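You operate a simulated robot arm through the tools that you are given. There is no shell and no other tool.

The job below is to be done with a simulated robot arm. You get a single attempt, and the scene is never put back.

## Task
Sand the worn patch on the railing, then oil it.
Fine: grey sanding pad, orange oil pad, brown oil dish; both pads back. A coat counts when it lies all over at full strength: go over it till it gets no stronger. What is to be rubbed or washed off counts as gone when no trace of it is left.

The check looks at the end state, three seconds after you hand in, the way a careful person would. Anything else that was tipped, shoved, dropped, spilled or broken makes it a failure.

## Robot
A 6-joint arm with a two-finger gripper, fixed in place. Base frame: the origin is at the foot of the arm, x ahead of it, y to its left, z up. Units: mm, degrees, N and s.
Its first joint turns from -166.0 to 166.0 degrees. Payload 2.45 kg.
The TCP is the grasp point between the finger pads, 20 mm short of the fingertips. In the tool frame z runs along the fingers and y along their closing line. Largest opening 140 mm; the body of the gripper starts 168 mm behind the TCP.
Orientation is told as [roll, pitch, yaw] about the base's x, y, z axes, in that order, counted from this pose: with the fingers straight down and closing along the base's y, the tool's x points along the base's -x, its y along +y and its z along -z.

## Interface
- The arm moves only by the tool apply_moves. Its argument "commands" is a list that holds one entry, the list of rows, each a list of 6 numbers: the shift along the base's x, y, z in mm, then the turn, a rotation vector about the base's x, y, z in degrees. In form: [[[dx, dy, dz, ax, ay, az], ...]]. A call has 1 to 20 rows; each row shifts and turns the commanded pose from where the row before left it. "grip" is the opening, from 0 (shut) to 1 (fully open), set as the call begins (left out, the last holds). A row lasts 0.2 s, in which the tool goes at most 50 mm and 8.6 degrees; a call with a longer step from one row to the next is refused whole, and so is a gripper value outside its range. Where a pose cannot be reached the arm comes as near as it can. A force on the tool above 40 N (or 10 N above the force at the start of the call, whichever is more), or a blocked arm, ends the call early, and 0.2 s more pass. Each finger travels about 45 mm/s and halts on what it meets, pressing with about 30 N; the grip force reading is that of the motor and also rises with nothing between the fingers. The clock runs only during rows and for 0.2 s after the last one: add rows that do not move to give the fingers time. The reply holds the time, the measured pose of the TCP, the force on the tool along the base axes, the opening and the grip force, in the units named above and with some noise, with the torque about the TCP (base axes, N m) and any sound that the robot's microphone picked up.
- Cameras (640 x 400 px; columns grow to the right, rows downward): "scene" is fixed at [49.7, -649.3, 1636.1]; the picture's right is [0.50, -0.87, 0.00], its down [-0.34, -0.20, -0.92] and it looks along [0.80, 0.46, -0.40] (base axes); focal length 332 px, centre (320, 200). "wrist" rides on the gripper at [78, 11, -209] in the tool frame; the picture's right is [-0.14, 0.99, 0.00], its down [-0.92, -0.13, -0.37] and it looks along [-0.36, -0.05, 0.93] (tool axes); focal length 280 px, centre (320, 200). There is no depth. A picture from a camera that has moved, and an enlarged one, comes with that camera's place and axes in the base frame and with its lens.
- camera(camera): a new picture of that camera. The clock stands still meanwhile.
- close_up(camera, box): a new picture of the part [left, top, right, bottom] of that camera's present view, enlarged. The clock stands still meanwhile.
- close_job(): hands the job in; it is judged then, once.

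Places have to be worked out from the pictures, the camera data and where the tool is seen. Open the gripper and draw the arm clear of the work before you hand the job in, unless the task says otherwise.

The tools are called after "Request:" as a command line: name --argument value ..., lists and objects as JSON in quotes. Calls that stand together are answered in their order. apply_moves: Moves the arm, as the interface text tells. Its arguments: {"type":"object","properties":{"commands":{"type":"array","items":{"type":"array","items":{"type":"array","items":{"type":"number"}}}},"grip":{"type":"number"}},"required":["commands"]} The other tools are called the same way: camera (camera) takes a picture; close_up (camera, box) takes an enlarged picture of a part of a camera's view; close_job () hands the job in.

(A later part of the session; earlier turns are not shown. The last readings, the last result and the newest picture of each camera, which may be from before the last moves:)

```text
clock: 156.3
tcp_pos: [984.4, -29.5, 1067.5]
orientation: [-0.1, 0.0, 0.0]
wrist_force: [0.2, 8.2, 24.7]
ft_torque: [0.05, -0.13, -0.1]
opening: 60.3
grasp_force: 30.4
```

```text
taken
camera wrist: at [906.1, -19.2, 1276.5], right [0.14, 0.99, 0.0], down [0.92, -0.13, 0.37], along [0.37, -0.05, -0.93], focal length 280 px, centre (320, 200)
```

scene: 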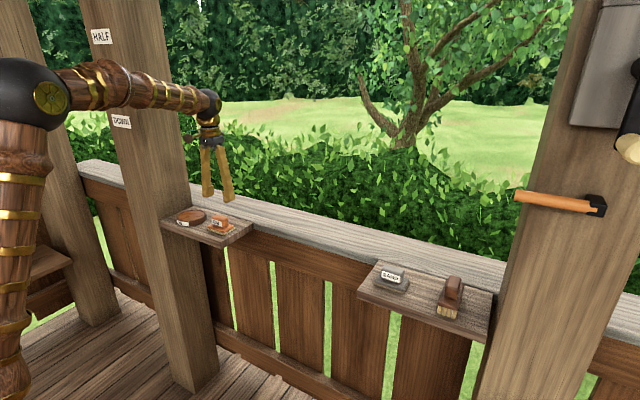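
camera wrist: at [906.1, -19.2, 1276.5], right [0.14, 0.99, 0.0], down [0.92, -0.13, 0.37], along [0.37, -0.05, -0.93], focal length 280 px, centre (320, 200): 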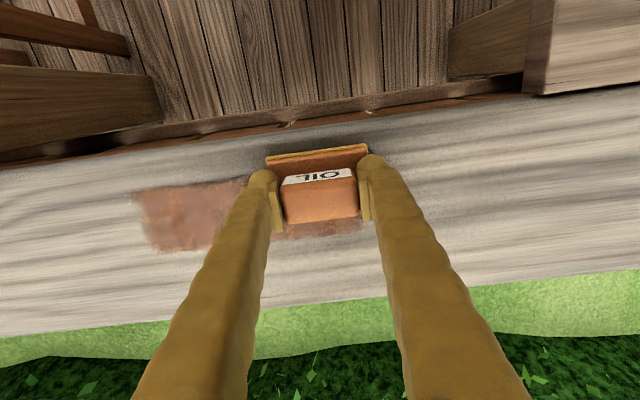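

Request:
apply_moves --commands '[[[0, -8, 0.1, 0, 0, 0], [0, -8, 0, 0, 0, 0], [0, -8, 0, 0, 0, 0], [0, -8, 0, 0, 0, 0], [0, -8, 0, 0, 0, 0], [0, -8, 0, 0, 0, 0], [0, -8, 0, 0, 0, 0], [0, -8, 0, 0, 0, 0]]]'

Request:
camera --camera "wrist"

Request:
close_up --camera "wrist" --box '[370, 90, 570, 215]'

```text
clock: 157.7
tcp_pos: [984.5, -76.2, 1067.8]
orientation: [-0.2, -0.2, 0.1]
wrist_force: [0.2, -1.9, 3.7]
ft_torque: [-0.05, 0.12, 0.03]
opening: 60.8
grasp_force: 30.1
stopped in row 7: the force on the tool passed its limit at 42 N (the readings are from after the stop); the commanded pose is now the measured one
```

```text
taken
camera wrist: at [907.2, -65.8, 1276.3], right [0.14, 0.99, 0.0], down [0.92, -0.13, 0.37], along [0.37, -0.05, -0.93], focal length 280 px, centre (320, 200)
```

wrist: 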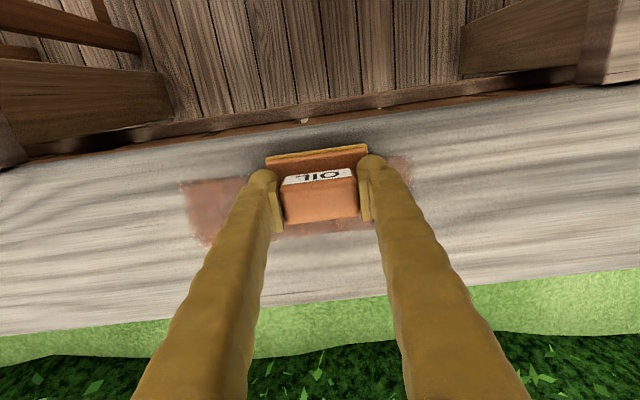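

```text
3.20 times, centred on (470, 152) of wrist
camera zoom: at [907.2, -65.8, 1276.3], right [0.14, 0.99, 0.0], down [0.92, -0.13, 0.37], along [0.37, -0.05, -0.93], focal length 897 px, centre (-160, 352)
```

zoom: 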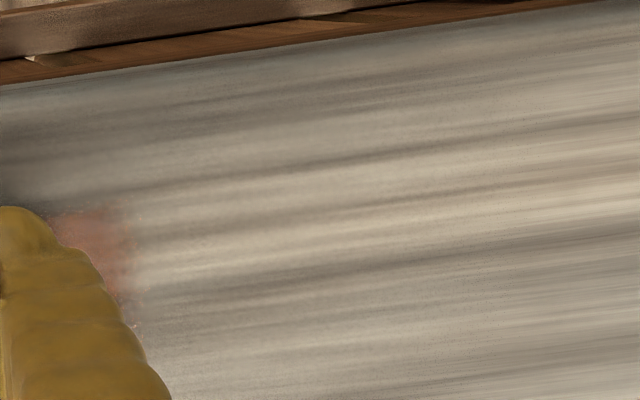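

The +y end now looks smoother and more even. I continue the line towards -y from the reset pressure.

Request:
apply_moves --commands '[[[0, -8, -0.3, 0, 0, 0], [0, -8, 0, 0, 0, 0], [0, -8, 0, 0, 0, 0], [0, -8, 0, 0, 0, 0], [0, -8, 0, 0, 0, 0], [0, -8, 0, 0, 0, 0]]]'

```text
clock: 159.1
tcp_pos: [985.2, -123.8, 1067.1]
orientation: [-0.1, -0.2, 0.2]
wrist_force: [-0.3, 7.7, 22.2]
ft_torque: [0.05, 0.07, -0.13]
opening: 60.7
grasp_force: 29.4
```

Request:
apply_moves --commands '[[[0, -8, 0.1, 0, 0, -0.1], [0, -8, 0, 0, 0, 0], [0, -8, 0, 0, 0, 0], [0, -8, 0, 0, 0, 0], [0, -8, 0, 0, 0, 0], [0, -8, 0, 0, 0, 0]]]'

```text
clock: 160.5
tcp_pos: [984.3, -172.5, 1066.8]
orientation: [-0.1, -0.2, 0.0]
wrist_force: [-0.2, 4.1, 12.8]
ft_torque: [0.05, 0.01, -0.05]
opening: 60.7
grasp_force: 29.7
```

Request:
apply_moves --commands '[[[0, -8, -0.2, 0, 0, 0], [0, -8, 0, 0, 0, 0], [0, -6, 0, 0, 0, 0], [0, 8, 0, 0, 0, 0], [0, 8, 0, 0, 0, 0], [0, 8, 0, 0, 0, 0]]]'

Request:
close_up --camera "wrist" --box '[370, 110, 570, 235]'

```text
clock: 161.9
tcp_pos: [985.5, -171.1, 1067.2]
orientation: [-0.1, -0.2, -0.1]
wrist_force: [0.0, -2.0, 5.6]
ft_torque: [0.05, 0.04, 0.15]
opening: 60.7
grasp_force: 30.2
```

```text
3.20 times, centred on (470, 172) of wrist
camera zoom: at [907.2, -160.0, 1276.3], right [0.14, 0.99, 0.0], down [0.92, -0.13, 0.37], along [0.37, -0.05, -0.93], focal length 897 px, centre (-160, 288)
```

zoom: 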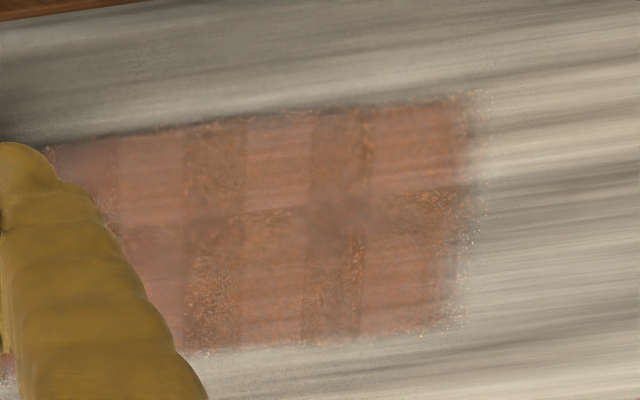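

The coat shows smooth cells and still some speckled ones. I keep going: back along this line towards +y, then I will compare.

Request:
apply_moves --commands '[[[0, 8, -0.4, 0, 0, 0], [0, 8, 0, 0, 0, 0], [0, 8, 0, 0, 0, 0], [0, 8, 0, 0, 0, 0], [0, 8, 0, 0, 0, 0], [0, 8, 0, 0, 0, 0], [0, 8, 0, 0, 0, 0]]]'

```text
clock: 163.5
tcp_pos: [985.7, -115.1, 1067.1]
orientation: [-0.1, -0.3, 0.0]
wrist_force: [1.7, -10.2, 31.7]
ft_torque: [0.11, 0.1, 0.11]
opening: 60.8
grasp_force: 29.9
```

Request:
apply_moves --commands '[[[0, 8, 0.5, 0, 0.15, 0], [0, 8, 0, 0, 0, 0], [0, 8, 0, 0, 0, 0], [0, 8, 0, 0, 0, 0], [0, 8, 0, 0, 0, 0], [0, 8, 0, 0, 0, 0]]]'

```text
clock: 164.9
tcp_pos: [984.9, -67.9, 1067.0]
orientation: [-0.2, -0.1, -0.1]
wrist_force: [0.9, -11.8, 30.5]
ft_torque: [0.17, -0.03, 0.02]
opening: 60.7
grasp_force: 29.9
```

Request:
apply_moves --commands '[[[0, 8, 0.3, 0, 0, 0], [0, 8, 0, 0, 0, 0], [0, 8, 0, 0, 0, 0], [0, 8, 0, 0, 0, 0], [0, 8, 0, 0, 0, 0], [0, 8, 0, 0, 0, 0], [0, 8, 0, 0, 0, 0], [0, 8, 0, 0, 0, 0], [0, 8, 0, 0, 0, 0]]]'

Request:
close_up --camera "wrist" --box '[60, 130, 284, 270]'

Request:
close_up --camera "scene" --box '[280, 210, 360, 260]'

```text
clock: 166.9
tcp_pos: [983.7, 6.3, 1066.4]
orientation: [-0.1, 0.0, -0.1]
wrist_force: [0.2, -3.6, 12.7]
ft_torque: [0.26, -0.09, 0.0]
opening: 60.6
grasp_force: 30.1
```

```text
2.86 times, centred on (172, 200) of wrist
camera zoom: at [907.1, 16.4, 1276.4], right [0.14, 0.99, 0.0], down [0.92, -0.13, 0.37], along [0.36, -0.05, -0.93], focal length 801 px, centre (743, 200)
```

zoom: 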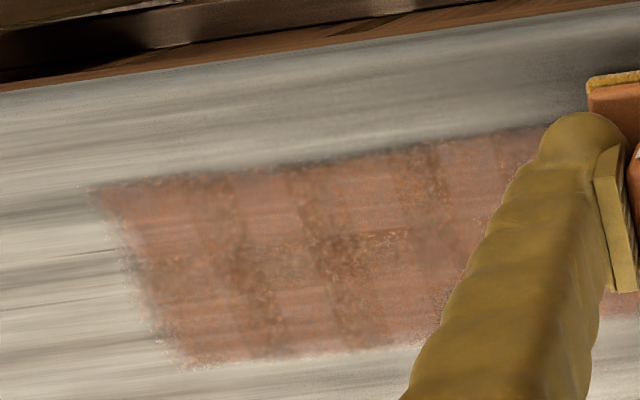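

```text
8.00 times, centred on (320, 235) of scene
camera zoom: at [49.7, -649.3, 1636.1], right [0.5, -0.87, 0.0], down [-0.34, -0.2, -0.92], along [0.8, 0.46, -0.4], focal length 2658 px, centre (320, -80)
```

zoom: 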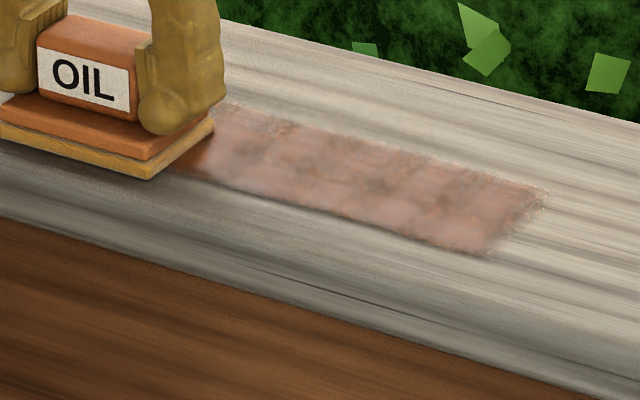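

The dark bands stay at the same places, so they look like the overlap of the coat's cells rather than missing oil. I still do the outer lines with the fresh oil: shift to x≈1008 and stroke towards -y.

Request:
apply_moves --commands '[[[8, -2, 0, 0, 0, 0], [8, -2, 0, 0, 0, 0], [8, -4, 0, 0, -0.1, 0], [0, -8, 0, 0, 0, 0], [0, -8, 0, 0, 0, 0], [0, -8, 0, 0, 0, 0]]]'

```text
clock: 168.3
tcp_pos: [1010.5, -26.2, 1066.4]
orientation: [-0.1, -0.1, -0.1]
wrist_force: [0.4, 2.7, 9.4]
ft_torque: [0.06, 0.25, -0.11]
opening: 60.6
grasp_force: 29.9
```

Request:
apply_moves --commands '[[[0, -8, -0.2, 0, 0, 0], [0, -8, 0, 0, 0, 0], [0, -8, 0, 0, 0, 0], [0, -8, 0, 0, 0, 0], [0, -8, 0, 0, 0, 0], [0, -8, 0, 0, 0, 0], [0, -8, 0, 0, 0, 0]]]'

```text
clock: 169.9
tcp_pos: [1008.0, -82.5, 1067.5]
orientation: [-0.1, -0.3, 0.0]
wrist_force: [-0.6, 13.7, 29.5]
ft_torque: [0.14, 0.15, -0.16]
opening: 60.6
grasp_force: 30.4
```

Request:
apply_moves --commands '[[[0, -8, 0.4, 0, 0.1, 0], [0, -8, 0, 0, 0, 0], [0, -8, 0, 0, 0, 0], [0, -8, 0, 0, 0, 0], [0, -8, 0, 0, 0, 0], [0, -8, 0, 0, 0, 0], [0, -8, 0, 0, 0, 0]]]'

```text
clock: 171.5
tcp_pos: [1009.4, -139.3, 1067.4]
orientation: [-0.1, -0.1, 0.0]
wrist_force: [0.7, 13.4, 34.5]
ft_torque: [0.05, -0.08, -0.03]
opening: 60.6
grasp_force: 30.2
```

Request:
apply_moves --commands '[[[0, -8, 0.6, 0, 0, 0], [0, -8, 0, 0, 0, 0], [0, -8, 0, 0, 0, 0], [0, -8, 0, 0, 0, 0], [0, -8, 0, 0, 0, 0], [0, -8, 0, 0, 0, 0], [0, -6, 0, 0, 0, 0]]]'

```text
clock: 173.1
tcp_pos: [1008.7, -193.3, 1066.4]
orientation: [-0.1, -0.1, 0.0]
wrist_force: [0.7, 7.2, 19.9]
ft_torque: [0.02, 0.11, -0.07]
opening: 60.8
grasp_force: 29.9
```

Now the outermost line at x≈1026, back towards +y.

Request:
apply_moves --commands '[[[8, 0, 0.2, 0, 0, 0], [8, 0, 0, 0, 0, 0], [0, 8, 0, 0, 0, 0], [0, 8, 0, 0, 0, 0], [0, 8, 0, 0, 0, 0], [0, 8, 0, 0, 0, 0]]]'

```text
clock: 174.5
tcp_pos: [1025.9, -162.8, 1067.7]
orientation: [-0.1, 0.0, -0.1]
wrist_force: [-0.3, -0.1, -1.4]
ft_torque: [0.01, 0.03, 0.0]
opening: 60.7
grasp_force: 30.1
```

Request:
apply_moves --commands '[[[0, -8, -0.6, 0, 0, 0], [0, -8, -0.3, 0, 0, 0], [0, -8, 0, 0, 0, 0], [0, -6, 0, 0, 0, 0]]]'

```text
clock: 175.5
tcp_pos: [1027.9, -191.3, 1067.5]
orientation: [-0.2, 0.1, -0.2]
wrist_force: [-0.7, -0.9, 0.9]
ft_torque: [0.04, -0.01, 0.0]
opening: 60.5
grasp_force: 29.9
```

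Request:
apply_moves --commands '[[[0, 8, -0.5, 0, 0, 0], [0, 8, -0.2, 0, 0, 0], [0, 8, 0, 0, 0, 0], [0, 8, 0, 0, 0, 0]]]'

```text
clock: 176.5
tcp_pos: [1024.6, -158.8, 1067.2]
orientation: [-0.1, 0.0, -0.1]
wrist_force: [1.0, -3.5, 10.8]
ft_torque: [0.0, -0.09, 0.01]
opening: 60.5
grasp_force: 29.8
```

Request:
apply_moves --commands '[[[0, 8, -0.3, 0, 0, 0], [0, 8, 0, 0, 0, 0], [0, 8, 0, 0, 0, 0], [0, 8, 0, 0, 0, 0], [0, 8, 0, 0, 0, 0], [0, 8, 0, 0, 0, 0], [0, 8, 0, 0, 0, 0]]]'

```text
clock: 177.7
tcp_pos: [1025.3, -125.4, 1067.1]
orientation: [-0.1, -0.2, -0.1]
wrist_force: [1.3, 1.9, 6.3]
ft_torque: [0.31, 0.16, -0.08]
opening: 60.9
grasp_force: 29.6
stopped in row 5: the force on the tool passed its limit at 41 N (the readings are from after the stop); the commanded pose is now the measured one
```

Request:
apply_moves --commands '[[[0, 8, -0.1, 0, 0, 0], [0, 8, 0, 0, 0, 0], [0, 8, 0, 0, 0, 0], [0, 8, 0, 0, 0, 0], [0, 8, 0, 0, 0, 0]]]'

```text
clock: 178.9
tcp_pos: [1025.2, -84.6, 1066.6]
orientation: [-0.1, -0.2, 0.0]
wrist_force: [-1.2, -3.2, 12.1]
ft_torque: [0.23, 0.23, 0.12]
opening: 60.8
grasp_force: 30.3
```

Request:
apply_moves --commands '[[[0, 8, -0.2, 0, 0.1, 0], [0, 8, 0, 0, 0, 0], [0, 8, 0, 0, 0, 0], [0, 8, 0, 0, 0, 0], [0, 8, 0, 0, 0, 0], [0, 8, 0, 0, 0, 0]]]'

```text
clock: 180.3
tcp_pos: [1023.9, -37.5, 1068.3]
orientation: [-0.1, 0.0, -0.1]
wrist_force: [-0.9, -1.1, 2.3]
ft_torque: [0.09, -0.08, -0.01]
opening: 60.9
grasp_force: 29.9
```

Request:
apply_moves --commands '[[[0, 8, -0.6, 0, 0, 0], [0, 8, -0.1, 0, 0, 0], [0, 8, 0, 0, 0, 0], [0, 8, 0, 0, 0, 0], [0, 8, 0, 0, 0, 0], [0, 5, 0, 0, 0, 0]]]'

Request:
close_up --camera "wrist" --box '[60, 100, 284, 240]'

```text
clock: 181.7
tcp_pos: [1026.3, 7.3, 1068.1]
orientation: [-0.1, -0.1, -0.1]
wrist_force: [-0.8, -5.9, 17.2]
ft_torque: [0.13, 0.03, 0.07]
opening: 60.6
grasp_force: 30.2
```

```text
2.86 times, centred on (172, 170) of wrist
camera zoom: at [947.7, 19.5, 1276.4], right [0.14, 0.99, 0.0], down [0.92, -0.13, 0.37], along [0.37, -0.05, -0.93], focal length 801 px, centre (743, 286)
```

zoom: 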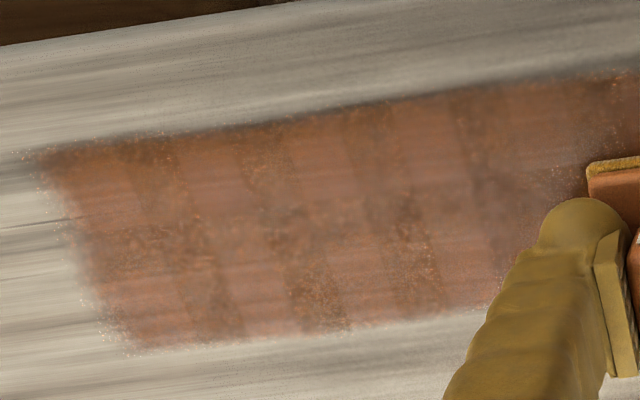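

I lift off and move aside to compare the whole coat with the picture taken before the second dip.

Request:
apply_moves --commands '[[[0, 0, 15, 0, 0, 0], [0, 0, 25, 0, 0, 0], [-10, 30, 25, 0, 0, 0], [-10, 40, 20, 0, 0, 0], [0, 40, 0, 0, 0, 0], [0, 0, 0, 0, 0, 0]]]'

Request:
close_up --camera "scene" --box '[280, 210, 360, 260]'

Request:
camera --camera "wrist"

Request:
close_up --camera "wrist" --box '[50, 110, 274, 250]'

```text
clock: 183.1
tcp_pos: [1009.0, 117.0, 1152.2]
orientation: [-0.1, -0.1, 0.0]
wrist_force: [0.4, 0.5, -0.9]
ft_torque: [0.02, -0.05, -0.01]
opening: 60.8
grasp_force: 30.5
```

```text
8.00 times, centred on (320, 235) of scene
camera zoom: at [49.7, -649.3, 1636.1], right [0.5, -0.87, 0.0], down [-0.34, -0.2, -0.92], along [0.8, 0.46, -0.4], focal length 2658 px, centre (320, -80)
```

zoom: 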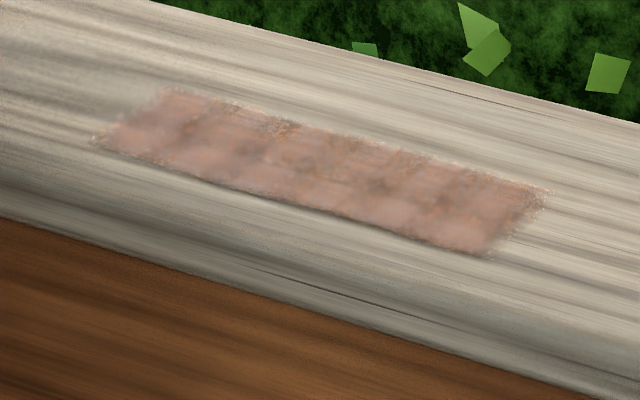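

```text
taken
camera wrist: at [931.0, 127.7, 1361.5], right [0.14, 0.99, 0.0], down [0.92, -0.13, 0.37], along [0.37, -0.05, -0.93], focal length 280 px, centre (320, 200)
```

wrist: 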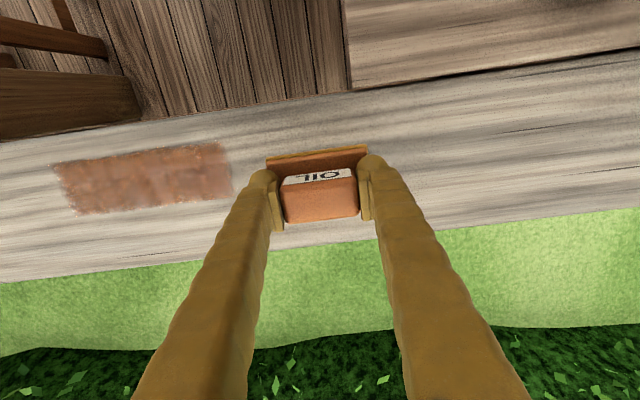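

```text
2.86 times, centred on (162, 180) of wrist
camera zoom: at [931.0, 127.7, 1361.5], right [0.14, 0.99, 0.0], down [0.92, -0.13, 0.37], along [0.37, -0.05, -0.93], focal length 801 px, centre (771, 257)
```

zoom: 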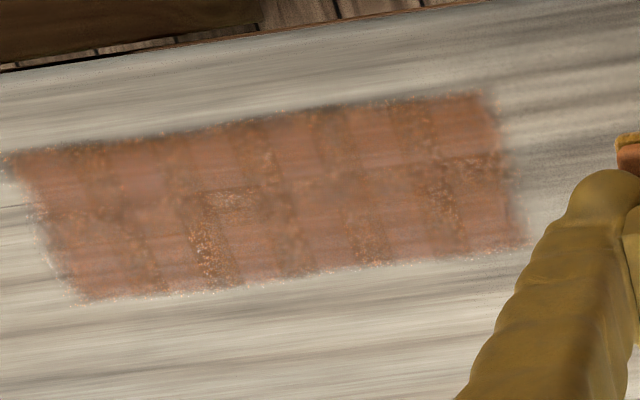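

The scene view looks the same as before the second dip, so the coat seems to have stopped getting stronger. I take tighter close-ups to check for weaker cells, especially at the ends and edges.

Request:
close_up --camera "wrist" --box '[45, 140, 157, 210]'

Request:
close_up --camera "wrist" --box '[140, 130, 252, 200]'

Request:
close_up --camera "scene" --box '[288, 216, 328, 241]'

Request:
close_up --camera "scene" --box '[314, 222, 354, 247]'

```text
5.71 times, centred on (101, 175) of wrist
camera zoom: at [931.0, 127.7, 1361.5], right [0.14, 0.99, 0.0], down [0.92, -0.13, 0.37], along [0.37, -0.05, -0.93], focal length 1602 px, centre (1571, 343)
```

zoom: 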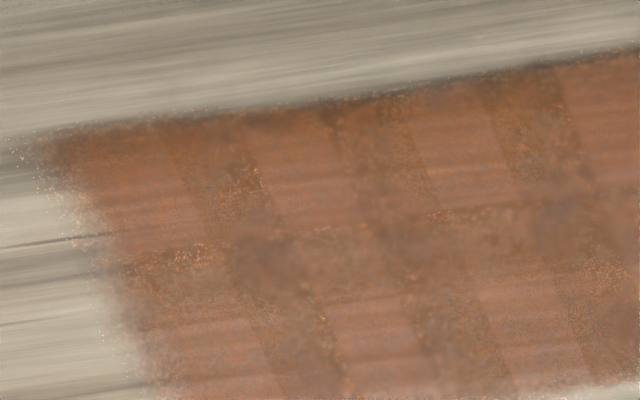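

```text
5.71 times, centred on (196, 165) of wrist
camera zoom: at [931.0, 127.7, 1361.5], right [0.14, 0.99, 0.0], down [0.92, -0.13, 0.37], along [0.37, -0.05, -0.93], focal length 1602 px, centre (1029, 400)
```

zoom: 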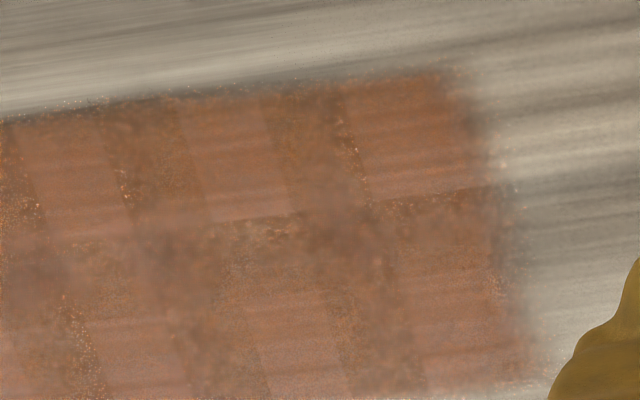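

```text
16.00 times, centred on (308, 228) of scene
camera zoom: at [49.7, -649.3, 1636.1], right [0.5, -0.87, 0.0], down [-0.34, -0.2, -0.92], along [0.8, 0.46, -0.4], focal length 5315 px, centre (512, -256)
```

zoom: 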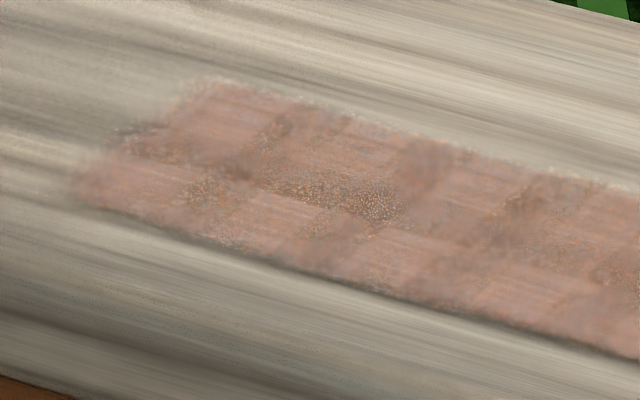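

```text
16.00 times, centred on (334, 234) of scene
camera zoom: at [49.7, -649.3, 1636.1], right [0.5, -0.87, 0.0], down [-0.34, -0.2, -0.92], along [0.8, 0.46, -0.4], focal length 5315 px, centre (96, -352)
```

zoom: 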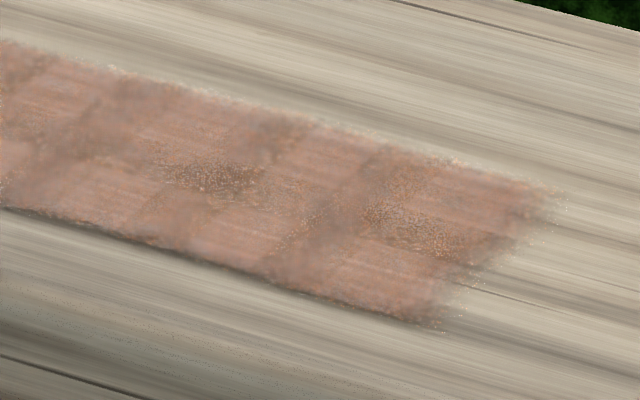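

The cells look alike everywhere, with only the overlap bands darker. I check the felt: if it has stayed golden through these passes, the wood was no longer taking oil.

Request:
close_up --camera "wrist" --box '[240, 120, 400, 220]'

Request:
close_up --camera "scene" --box '[245, 150, 325, 200]'

```text
4.00 times, centred on (320, 170) of wrist
camera zoom: at [931.0, 127.7, 1361.5], right [0.14, 0.99, 0.0], down [0.92, -0.13, 0.37], along [0.37, -0.05, -0.93], focal length 1122 px, centre (320, 320)
```

zoom: 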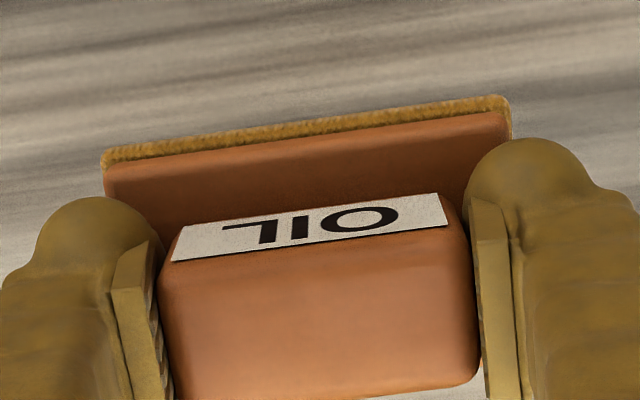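

```text
8.00 times, centred on (285, 175) of scene
camera zoom: at [49.7, -649.3, 1636.1], right [0.5, -0.87, 0.0], down [-0.34, -0.2, -0.92], along [0.8, 0.46, -0.4], focal length 2658 px, centre (600, 400)
```

zoom: 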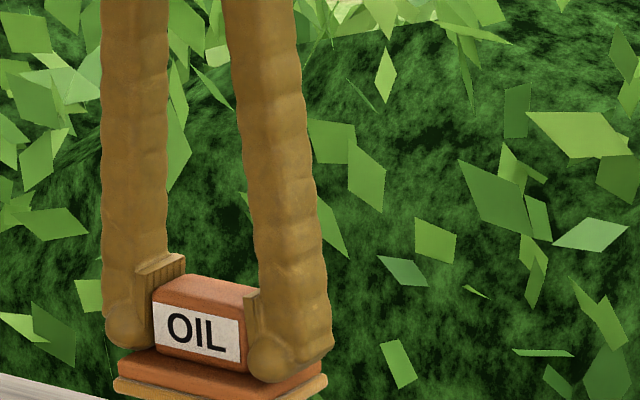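

The felt stayed richly golden this time, so hardly any oil was taken up and the coat is at or near full strength. For certainty I do one more full round with the still loaded pad, starting on the near line at x≈980.

Request:
apply_moves --commands '[[[-9, -38, -10, 0, 0, 0], [-9, -38, -20, 0, 0, 0], [-9, -34, -25, 0, 0, 0], [0, 0, -20, 0, 0, 0], [0, 0, -4, 0, 0, 0], [0, 0, -3, 0, 0, 0], [0, 0, -1, 0, 0, 0], [0, 0, 0, 0, 0, 0]]]'

```text
clock: 184.9
tcp_pos: [978.7, 8.2, 1067.4]
orientation: [-0.1, -0.1, -0.1]
wrist_force: [0.2, 0.3, -2.7]
ft_torque: [-0.01, 0.01, -0.02]
opening: 60.3
grasp_force: 30.0
```

Request:
apply_moves --commands '[[[0, 0, -0.7, 0, 0, 0], [0, 0, -0.5, 0, 0, 0], [0, -8, 0, 0, 0, 0]]]'

```text
clock: 185.7
tcp_pos: [978.3, -1.1, 1067.5]
orientation: [-0.2, -0.1, -0.1]
wrist_force: [-0.3, 3.0, 10.3]
ft_torque: [0.12, 0.05, -0.08]
opening: 60.4
grasp_force: 30.3
```

Request:
apply_moves --commands '[[[0, -10, -0.1, 0, 0, 0], [0, -10, 0, 0, 0, 0], [0, -10, 0, 0, 0, 0], [0, -10, 0, 0, 0, 0], [0, -10, 0.1, 0, 0, 0], [0, -10, 0.1, 0, 0, 0]]]'

```text
clock: 187.1
tcp_pos: [979.2, -62.9, 1067.4]
orientation: [-0.1, 0.0, -0.1]
wrist_force: [-0.1, 3.4, 13.2]
ft_torque: [0.01, -0.05, -0.12]
opening: 60.9
grasp_force: 29.9
```

Request:
apply_moves --commands '[[[0, -10, 0, 0, 0, 0], [0, -10, 0, 0, 0, 0], [0, -10, 0, 0, 0, 0], [0, -10, 0, 0, 0, 0], [0, -10, 0, 0, 0, 0], [0, -10, 0, 0, 0, 0]]]'

```text
clock: 188.5
tcp_pos: [978.3, -121.5, 1067.1]
orientation: [-0.1, -0.1, -0.1]
wrist_force: [-1.4, 5.5, 17.7]
ft_torque: [0.04, 0.07, -0.19]
opening: 60.4
grasp_force: 29.8
```

Request:
apply_moves --commands '[[[0, -10, 0, 0, 0, 0], [0, -10, 0, 0, 0, 0], [0, -10, 0, 0, 0, 0], [0, -10, 0, 0, 0, 0], [0, -10, 0, 0, 0, 0], [0, -10, 0, 0, 0, 0], [0, -10, 0, 0, 0, 0]]]'

```text
clock: 190.2
tcp_pos: [979.6, -190.1, 1068.0]
orientation: [-0.1, -0.3, 0.0]
wrist_force: [-1.4, 1.7, 6.7]
ft_torque: [-0.01, 0.16, -0.03]
opening: 60.6
grasp_force: 30.1
stopped in row 7: the force on the tool passed its limit at 41 N (the readings are from after the stop); the commanded pose is now the measured one
```

The near line is done. I shift to x≈1004 and stroke towards +y.

Request:
apply_moves --commands '[[[8, 0, -0.1, 0, 0.2, 0], [8, 0, 0, 0, 0, 0], [8, 0, 0, 0, 0, 0], [0, 10, 0, 0, 0, 0], [0, 10, 0, 0, 0, 0], [0, 10, 0, 0, 0, 0]]]'

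```text
clock: 191.7
tcp_pos: [1003.5, -160.5, 1067.3]
orientation: [-0.2, 0.0, 0.0]
wrist_force: [-0.6, -3.9, 8.4]
ft_torque: [-0.01, -0.29, -0.08]
opening: 60.6
grasp_force: 29.8
```

Request:
apply_moves --commands '[[[0, 10, -0.3, 0, -0.1, 0], [0, 10, 0, 0, 0, 0], [0, 10, 0, 0, 0, 0], [0, 10, 0, 0, 0, 0], [0, 10, 0, 0, 0, 0], [0, 10, 0, 0, 0, 0]]]'

```text
clock: 193.1
tcp_pos: [1002.9, -98.8, 1066.9]
orientation: [-0.1, -0.1, -0.2]
wrist_force: [0.5, -1.8, 3.1]
ft_torque: [0.07, -0.13, 0.02]
opening: 60.7
grasp_force: 30.7
```

Request:
apply_moves --commands '[[[0, 10, -0.6, 0, 0, 0], [0, 10, 0, 0, 0, 0], [0, 10, 0, 0, 0, 0], [0, 10, 0, 0, 0, 0], [0, 10, -0.1, 0, 0, 0]]]'

```text
clock: 194.2
tcp_pos: [1004.4, -52.0, 1066.8]
orientation: [-0.1, -0.1, -0.1]
wrist_force: [-1.0, -5.1, 19.2]
ft_torque: [0.2, 0.29, 0.19]
opening: 60.6
grasp_force: 30.7
```

Request:
apply_moves --commands '[[[0, 10, 0, 0, 0, 0], [0, 10, -0.1, 0, 0, 0], [0, 10, -0.1, 0, 0, 0], [0, 10, 0, 0, 0, 0], [0, 10, 0, 0, 0, 0], [0, 8, 0, 0, 0, 0]]]'

```text
clock: 195.0
tcp_pos: [1003.5, -25.2, 1067.9]
orientation: [-0.2, -0.2, -0.1]
wrist_force: [0.0, 0.3, 2.9]
ft_torque: [0.25, 0.09, -0.06]
opening: 60.5
grasp_force: 30.2
stopped in row 3: the force on the tool passed its limit at 41 N (the readings are from after the stop); the commanded pose is now the measured one
```

Request:
apply_moves --commands '[[[0, 10, -0.3, 0, 0, 0], [0, 10, 0, 0, 0, 0], [0, 10, 0, 0, 0, 0], [7, 2, 0, 0, 0, 0], [7, 0, 0, 0, 0, 0], [8, 0, 0, 0, 0, 0], [0, -10, 0, 0, 0, 0]]]'

```text
clock: 196.6
tcp_pos: [1025.4, -3.0, 1068.1]
orientation: [-0.1, -0.2, -0.1]
wrist_force: [0.9, 7.8, 21.2]
ft_torque: [0.23, 0.12, -0.14]
opening: 60.7
grasp_force: 29.6
```

I am on the far line at x≈1026 with 21 N. I stroke towards -y, easing up slightly as the railing rises.

Request:
apply_moves --commands '[[[0, -10, 0, 0, 0.1, 0], [0, -10, 0.1, 0, 0, 0], [0, -10, 0.1, 0, 0, 0], [0, -10, 0.1, 0, 0, 0], [0, -10, 0.1, 0, 0, 0]]]'

```text
clock: 197.8
tcp_pos: [1025.4, -55.5, 1066.1]
orientation: [-0.3, 0.0, -0.2]
wrist_force: [0.9, 7.3, 20.0]
ft_torque: [0.11, -0.11, -0.1]
opening: 60.7
grasp_force: 29.8
```

Request:
apply_moves --commands '[[[0, -10, 0, 0, 0, 0], [0, -10, 0, 0, 0, 0], [0, -10, 0.1, 0, 0, 0], [0, -10, 0, 0, 0, 0], [0, -10, 0, 0, 0, 0], [0, -10, 0, 0, 0, 0]]]'

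```text
clock: 199.2
tcp_pos: [1025.9, -114.2, 1068.0]
orientation: [-0.1, -0.1, -0.1]
wrist_force: [0.4, -1.8, 5.3]
ft_torque: [0.01, 0.18, 0.08]
opening: 60.9
grasp_force: 30.3
stopped in row 6: the force on the tool passed its limit at 40 N (the readings are from after the stop); the commanded pose is now the measured one
```

Request:
apply_moves --commands '[[[0, -10, -0.3, 0, 0, 0], [0, -10, 0, 0, 0, 0], [0, -10, 0, 0, 0, 0], [0, -10, 0, 0, 0, 0]]]'

```text
clock: 200.2
tcp_pos: [1027.6, -154.2, 1067.1]
orientation: [-0.2, -0.2, 0.0]
wrist_force: [-0.8, 1.4, 4.9]
ft_torque: [0.16, -0.14, -0.03]
opening: 60.9
grasp_force: 30.4
```

Request:
apply_moves --commands '[[[0, -10, -0.5, 0, 0, 0], [0, -10, 0, 0, 0, 0], [0, -10, 0, 0, 0, 0], [0, -10, 0, 0, 0, 0]]]'

```text
clock: 201.2
tcp_pos: [1025.8, -193.1, 1066.5]
orientation: [-0.2, -0.3, 0.0]
wrist_force: [1.2, 7.9, 24.8]
ft_torque: [0.23, 0.14, -0.21]
opening: 60.4
grasp_force: 29.8
```

The round is complete. I lift off and go to the same viewpoint as before to compare the coat.

Request:
apply_moves --commands '[[[0, 0, 15, 0, 0.15, 0], [0, 0, 25, 0, 0, 0], [0, 0, 25, 0, 0, 0], [-2, 35, 20, 0.05, 0, 0], [-2, 35, 0, 0, 0, 0], [-2, 35, 0, 0, 0, 0], [-2, 35, 0, 0, 0, 0], [-2, 35, 0, 0, 0, 0], [-2, 35, 0, 0, 0, 0], [-2, 35, 0, 0, 0, 0], [-2, 35, 0, 0, 0, 0], [-2, 30, 0, 0, 0, 0], [0, 0, 0, 0, 0, 0]]]'

Request:
close_up --camera "scene" --box '[280, 210, 360, 260]'

Request:
close_up --camera "wrist" --box '[50, 110, 274, 250]'

Request:
close_up --camera "scene" --box '[314, 222, 354, 247]'

Request:
close_up --camera "scene" --box '[288, 216, 328, 241]'

```text
clock: 204.0
tcp_pos: [1005.4, 116.3, 1149.3]
orientation: [-0.2, -0.1, -0.1]
wrist_force: [-0.2, 0.1, 0.0]
ft_torque: [-0.01, -0.02, -0.02]
opening: 60.6
grasp_force: 29.8
```

```text
8.00 times, centred on (320, 235) of scene
camera zoom: at [49.7, -649.3, 1636.1], right [0.5, -0.87, 0.0], down [-0.34, -0.2, -0.92], along [0.8, 0.46, -0.4], focal length 2658 px, centre (320, -80)
```

zoom: 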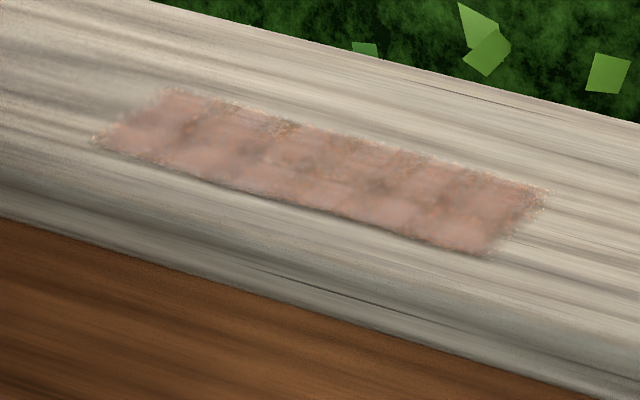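

```text
2.86 times, centred on (162, 180) of wrist
camera zoom: at [928.8, 127.5, 1359.2], right [0.14, 0.99, 0.0], down [0.92, -0.13, 0.37], along [0.37, -0.05, -0.93], focal length 801 px, centre (771, 257)
```

zoom: 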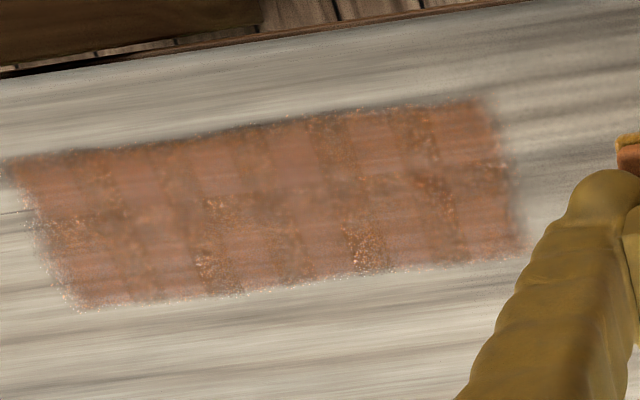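

```text
16.00 times, centred on (334, 234) of scene
camera zoom: at [49.7, -649.3, 1636.1], right [0.5, -0.87, 0.0], down [-0.34, -0.2, -0.92], along [0.8, 0.46, -0.4], focal length 5315 px, centre (96, -352)
```

zoom: 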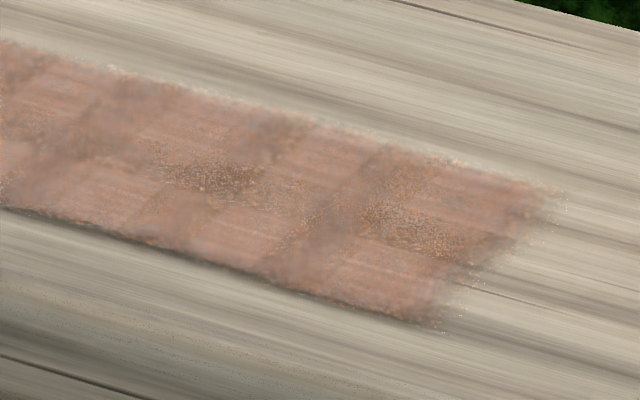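

```text
16.00 times, centred on (308, 228) of scene
camera zoom: at [49.7, -649.3, 1636.1], right [0.5, -0.87, 0.0], down [-0.34, -0.2, -0.92], along [0.8, 0.46, -0.4], focal length 5315 px, centre (512, -256)
```

zoom: 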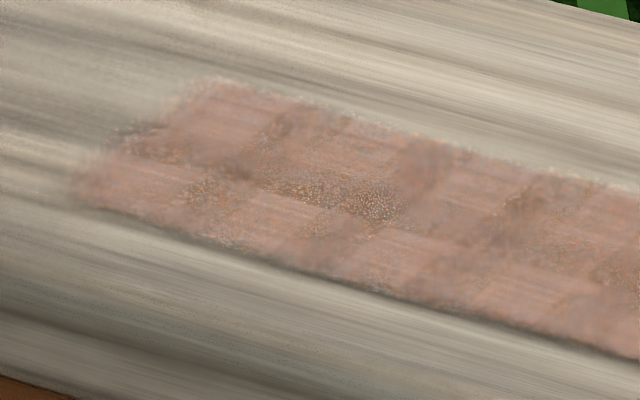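

The pictures are identical to those before this round, so the coat has reached its full strength everywhere. I carry the oil pad back to above its place at (830.6, 228).

Request:
apply_moves --commands '[[[-29, 18.6, -3, 0, 0, 0], [-29, 18.6, -3, 0, 0, 0], [-29, 18.6, -3, 0, 0, 0], [-29, 18.6, -3, 0, 0, 0], [-29, 18.6, -3, 0, 0, 0], [-29, 18.6, -3, 0, 0, 0], [0, 0, 0, 0, 0, 0], [0, 0, 0, 0, 0, 0]]]'

Request:
camera --camera "wrist"

Request:
close_up --camera "scene" --box '[160, 180, 272, 250]'

```text
clock: 205.8
tcp_pos: [833.9, 226.8, 1132.1]
orientation: [-0.2, -0.1, -0.1]
wrist_force: [-1.2, 0.1, -0.5]
ft_torque: [0.02, -0.01, 0.0]
opening: 60.6
grasp_force: 29.5
```

```text
taken
camera wrist: at [756.0, 238.0, 1342.7], right [0.14, 0.99, 0.0], down [0.92, -0.13, 0.37], along [0.37, -0.05, -0.93], focal length 280 px, centre (320, 200)
```

wrist: 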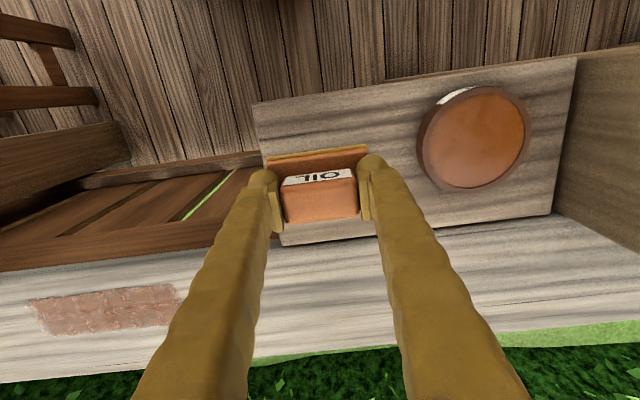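

```text
5.71 times, centred on (216, 215) of scene
camera zoom: at [49.7, -649.3, 1636.1], right [0.5, -0.87, 0.0], down [-0.34, -0.2, -0.92], along [0.8, 0.46, -0.4], focal length 1898 px, centre (914, 114)
```

zoom: 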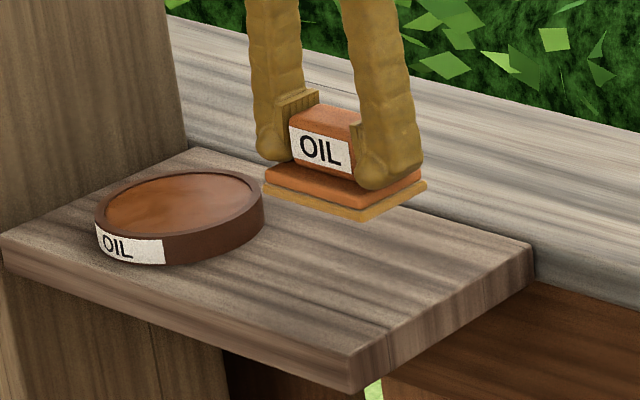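

The pad hangs over its spot and the dish is unchanged. I correct by a couple of mm and lower it to the shelf.

Request:
apply_moves --commands '[[[-2.5, 1.2, -20, 0, 0, 0], [0, 0, -20, 0, 0, 0], [0, 0, -15, 0, 0, 0], [0, 0, -4, 0, 0, 0], [0, 0, -2, 0, 0, 0], [0, 0, 0, 0, 0, 0]]]'

Request:
apply_moves --commands '[[[0, 0, -1, 0, 0, 0], [0, 0, -0.7, 0, 0, 0], [0, 0, 0, 0, 0, 0]]]'

```text
clock: 207.2
tcp_pos: [830.0, 228.7, 1073.1]
orientation: [-0.2, 0.0, 0.0]
wrist_force: [-0.8, 0.6, -1.2]
ft_torque: [0.03, -0.03, 0.01]
opening: 60.4
grasp_force: 30.1
```

```text
clock: 208.0
tcp_pos: [830.7, 229.9, 1068.6]
orientation: [-0.1, 0.0, 0.0]
wrist_force: [0.6, 0.4, -0.8]
ft_torque: [0.0, 0.02, -0.02]
opening: 60.6
grasp_force: 30.1
```

Request:
apply_moves --commands '[[[0, -0.7, -0.8, 0, 0, 0], [0, 0, -0.7, 0, 0, 0], [0, 0, 0, 0, 0, 0]]]'

```text
clock: 208.8
tcp_pos: [830.6, 227.4, 1068.3]
orientation: [-0.2, 0.1, 0.0]
wrist_force: [-0.4, 0.0, -0.8]
ft_torque: [-0.02, 0.02, 0.0]
opening: 60.7
grasp_force: 29.7
```

Request:
apply_moves --commands '[[[0, 0, -0.7, 0, 0, 0], [0, 0, -0.6, 0, 0, 0], [0, 0, 0, 0, 0, 0]]]'

```text
clock: 209.6
tcp_pos: [832.1, 227.7, 1066.8]
orientation: [-0.1, -0.1, -0.1]
wrist_force: [-1.7, 0.1, 2.4]
ft_torque: [0.1, -0.12, 0.04]
opening: 60.7
grasp_force: 30.2
```

The pad touches the shelf. I open the fingers moderately and rise straight up.

Request:
apply_moves --commands '[[[0, 0, 0, 0, 0, 0], [0, 0, 0, 0, 0, 0], [0, 0, 0, 0, 0, 0]]]' --grip 0.56

Request:
apply_moves --commands '[[[0, 0, 5, 0, 0, 0], [0, 0, 15, 0, 0, 0], [0, 0, 25, 0, 0, 0], [0, 0, 30, 0, 0, 0], [0, 0, 30, 0, 0, 0], [0, 0, 0, 0, 0, 0]]]'

Request:
camera --camera "wrist"

Request:
close_up --camera "scene" --box '[160, 180, 272, 250]'

```text
clock: 210.4
tcp_pos: [831.4, 227.7, 1067.9]
orientation: [-0.2, 0.0, -0.1]
wrist_force: [0.2, -0.4, -0.2]
ft_torque: [-0.01, 0.02, 0.01]
opening: 78.2
grasp_force: 0.0
```

```text
clock: 211.8
tcp_pos: [830.4, 229.4, 1172.6]
orientation: [-0.1, 0.0, -0.1]
wrist_force: [0.9, -0.7, 0.3]
ft_torque: [0.0, -0.01, 0.0]
opening: 78.6
grasp_force: 0.0
```

```text
taken
camera wrist: at [753.4, 240.9, 1382.3], right [0.14, 0.99, 0.0], down [0.92, -0.13, 0.37], along [0.37, -0.05, -0.93], focal length 280 px, centre (320, 200)
```

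wrist: 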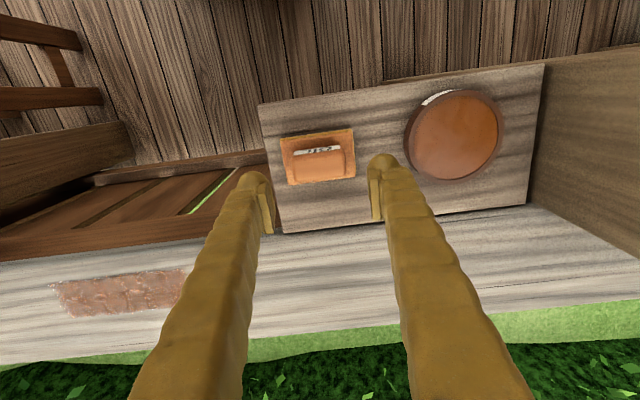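

```text
5.71 times, centred on (216, 215) of scene
camera zoom: at [49.7, -649.3, 1636.1], right [0.5, -0.87, 0.0], down [-0.34, -0.2, -0.92], along [0.8, 0.46, -0.4], focal length 1898 px, centre (914, 114)
```

zoom: 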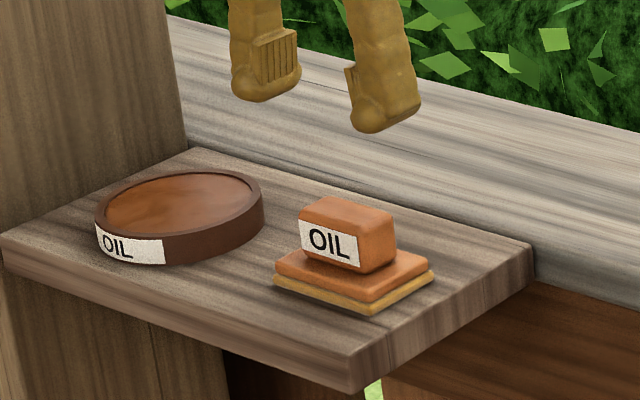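

Both the pad and the dish stand on the shelf. I measure how close the pad is to its original place.

Request:
close_up --camera "wrist" --box '[240, 80, 400, 180]'

Request:
close_up --camera "wrist" --box '[384, 60, 576, 180]'

```text
4.00 times, centred on (320, 130) of wrist
camera zoom: at [753.4, 240.9, 1382.3], right [0.14, 0.99, 0.0], down [0.92, -0.13, 0.37], along [0.37, -0.05, -0.93], focal length 1122 px, centre (320, 480)
```

zoom: 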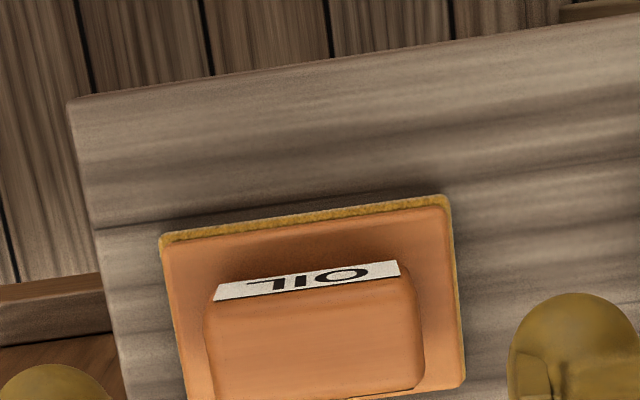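

```text
3.33 times, centred on (480, 120) of wrist
camera zoom: at [753.4, 240.9, 1382.3], right [0.14, 0.99, 0.0], down [0.92, -0.13, 0.37], along [0.37, -0.05, -0.93], focal length 935 px, centre (-213, 467)
```

zoom: 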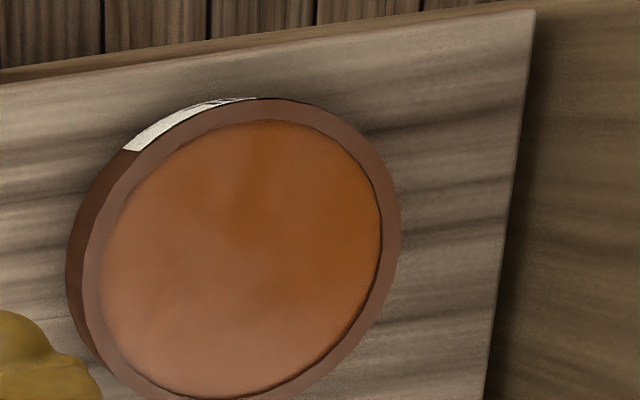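

The oil pad is within about 2 mm of its original spot and the dish has not moved. I open the gripper fully and draw the arm back, up and clear of the work.

Request:
apply_moves --commands '[[[0, 0, 30, 0, 0, 0], [-20, 0, 30, 0, 0, 0], [-30, 0, 30, 0, 0, 0], [-30, 0, 30, 0, 0, 0], [-30, -10, 30, 0, 0, 0], [-30, -30, 27, 0, 0, 0], [-25, -35, 0, 0, 0, 0], [-25, -35, 0, 0, 0, 0], [0, -40, 0, 0, 0, 0], [0, -40, 0, 0, 0, 0], [0, -40, 0, 0, 0, 0], [0, -40, 0, 0, 0, 0], [0, -40, 0, 0, 0, 0], [0, -40, 0, 0, 0, 0], [0, -40, 0, 0, 0, 0], [0, -40, 0, 0, 0, 0], [0, -40, 0, 0, 0, 0], [0, 0, 0, 0, 0, 0]]]' --grip 1.0

Request:
camera --camera "scene"

Request:
camera --camera "wrist"

Request:
close_up --camera "scene" --box '[150, 190, 270, 265]'

Request:
close_up --camera "scene" --box '[350, 240, 510, 340]'

Request:
close_up --camera "scene" --box '[240, 180, 400, 280]'

```text
refused: row 6 steps farther than a row can; nothing moved
```

```text
taken
```

scene: 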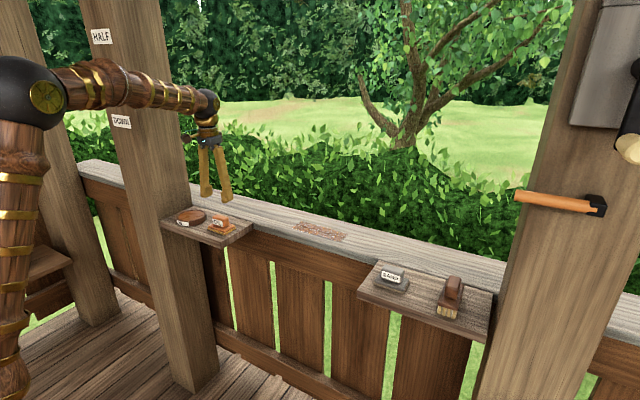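

```text
taken
camera wrist: at [753.4, 240.9, 1382.3], right [0.14, 0.99, 0.0], down [0.92, -0.13, 0.37], along [0.37, -0.05, -0.93], focal length 280 px, centre (320, 200)
```

wrist: 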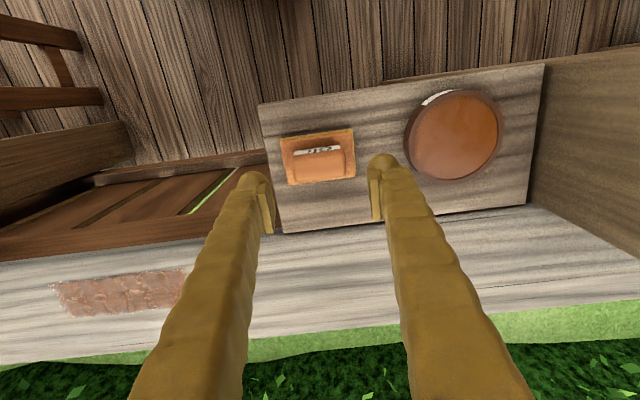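

```text
5.33 times, centred on (210, 228) of scene
camera zoom: at [49.7, -649.3, 1636.1], right [0.5, -0.87, 0.0], down [-0.34, -0.2, -0.92], along [0.8, 0.46, -0.4], focal length 1772 px, centre (907, 53)
```

zoom: 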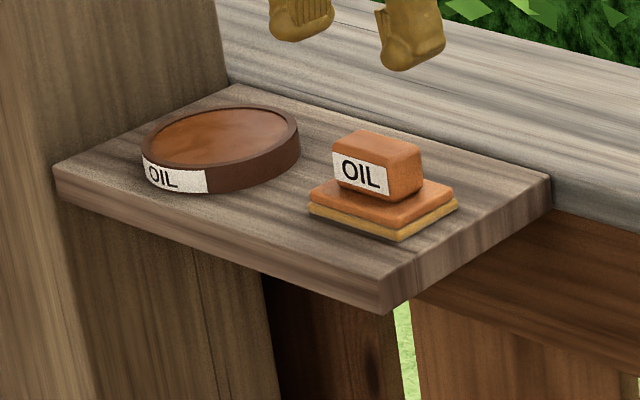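

```text
4.00 times, centred on (430, 290) of scene
camera zoom: at [49.7, -649.3, 1636.1], right [0.5, -0.87, 0.0], down [-0.34, -0.2, -0.92], along [0.8, 0.46, -0.4], focal length 1329 px, centre (-120, -160)
```

zoom: 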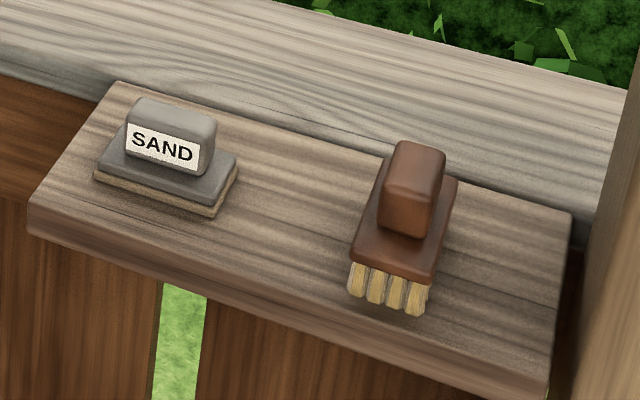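

```text
4.00 times, centred on (320, 230) of scene
camera zoom: at [49.7, -649.3, 1636.1], right [0.5, -0.87, 0.0], down [-0.34, -0.2, -0.92], along [0.8, 0.46, -0.4], focal length 1329 px, centre (320, 80)
```

zoom: 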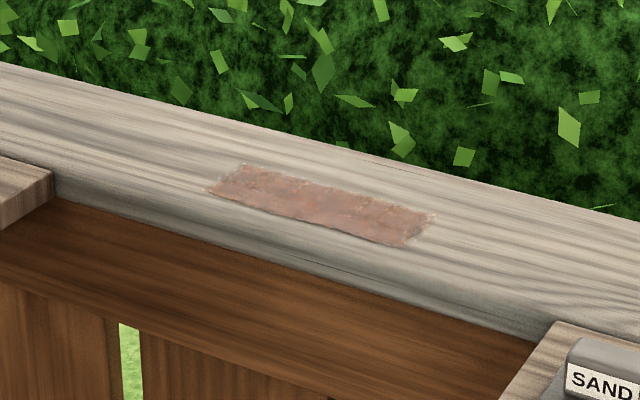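

The withdrawal was refused because one step was too long; the views show everything in place. I repeat it with shorter steps.

Request:
apply_moves --commands '[[[0, 0, 30, 0, 0, 0], [-15, 0, 30, 0, 0, 0], [-20, 0, 30, 0, 0, 0], [-20, 0, 30, 0, 0, 0], [-20, -10, 30, 0, 0, 0], [-25, -25, 20, 0, 0, 0], [-25, -35, 0, 0, 0, 0], [-25, -35, 0, 0, 0, 0], [-20, -40, 0, 0, 0, 0], [-10, -40, 0, 0, 0, 0], [0, -40, 0, 0, 0, 0], [0, -40, 0, 0, 0, 0], [0, -40, 0, 0, 0, 0], [0, -40, 0, 0, 0, 0], [0, -40, 0, 0, 0, 0], [0, -40, 0, 0, 0, 0], [0, -40, 0, 0, 0, 0], [0, 0, 0, 0, 0, 0], [0, 0, 0, 0, 0, 0]]]' --grip 1.0

Request:
camera --camera "scene"

Request:
camera --camera "wrist"

```text
clock: 215.8
tcp_pos: [650.4, -237.0, 1342.2]
orientation: [-0.2, 0.1, -0.2]
wrist_force: [0.3, -1.2, 0.5]
ft_torque: [0.02, 0.03, 0.0]
opening: 139.9
grasp_force: 0.2
```

```text
taken
```

scene: 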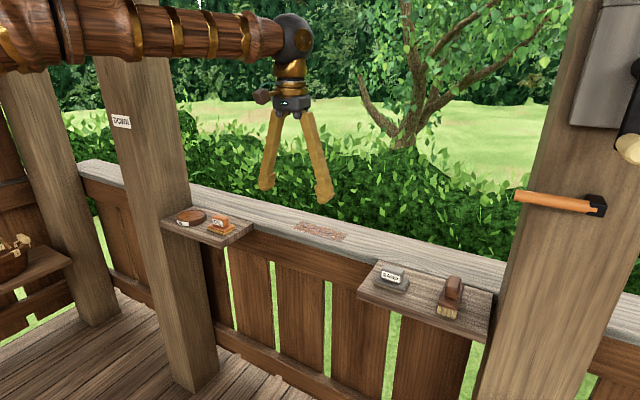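

```text
taken
camera wrist: at [573.6, -225.6, 1552.1], right [0.14, 0.99, 0.0], down [0.92, -0.13, 0.37], along [0.37, -0.05, -0.93], focal length 280 px, centre (320, 200)
```

wrist: 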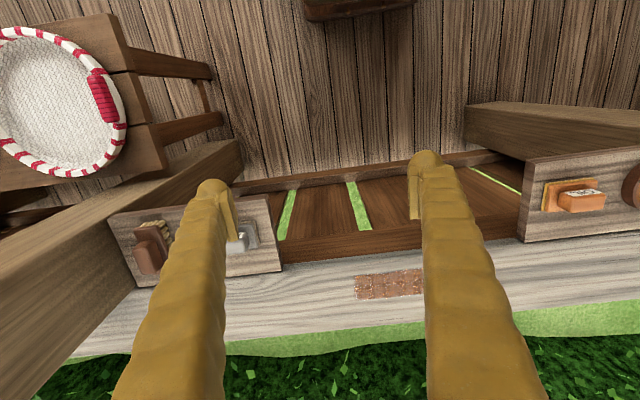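

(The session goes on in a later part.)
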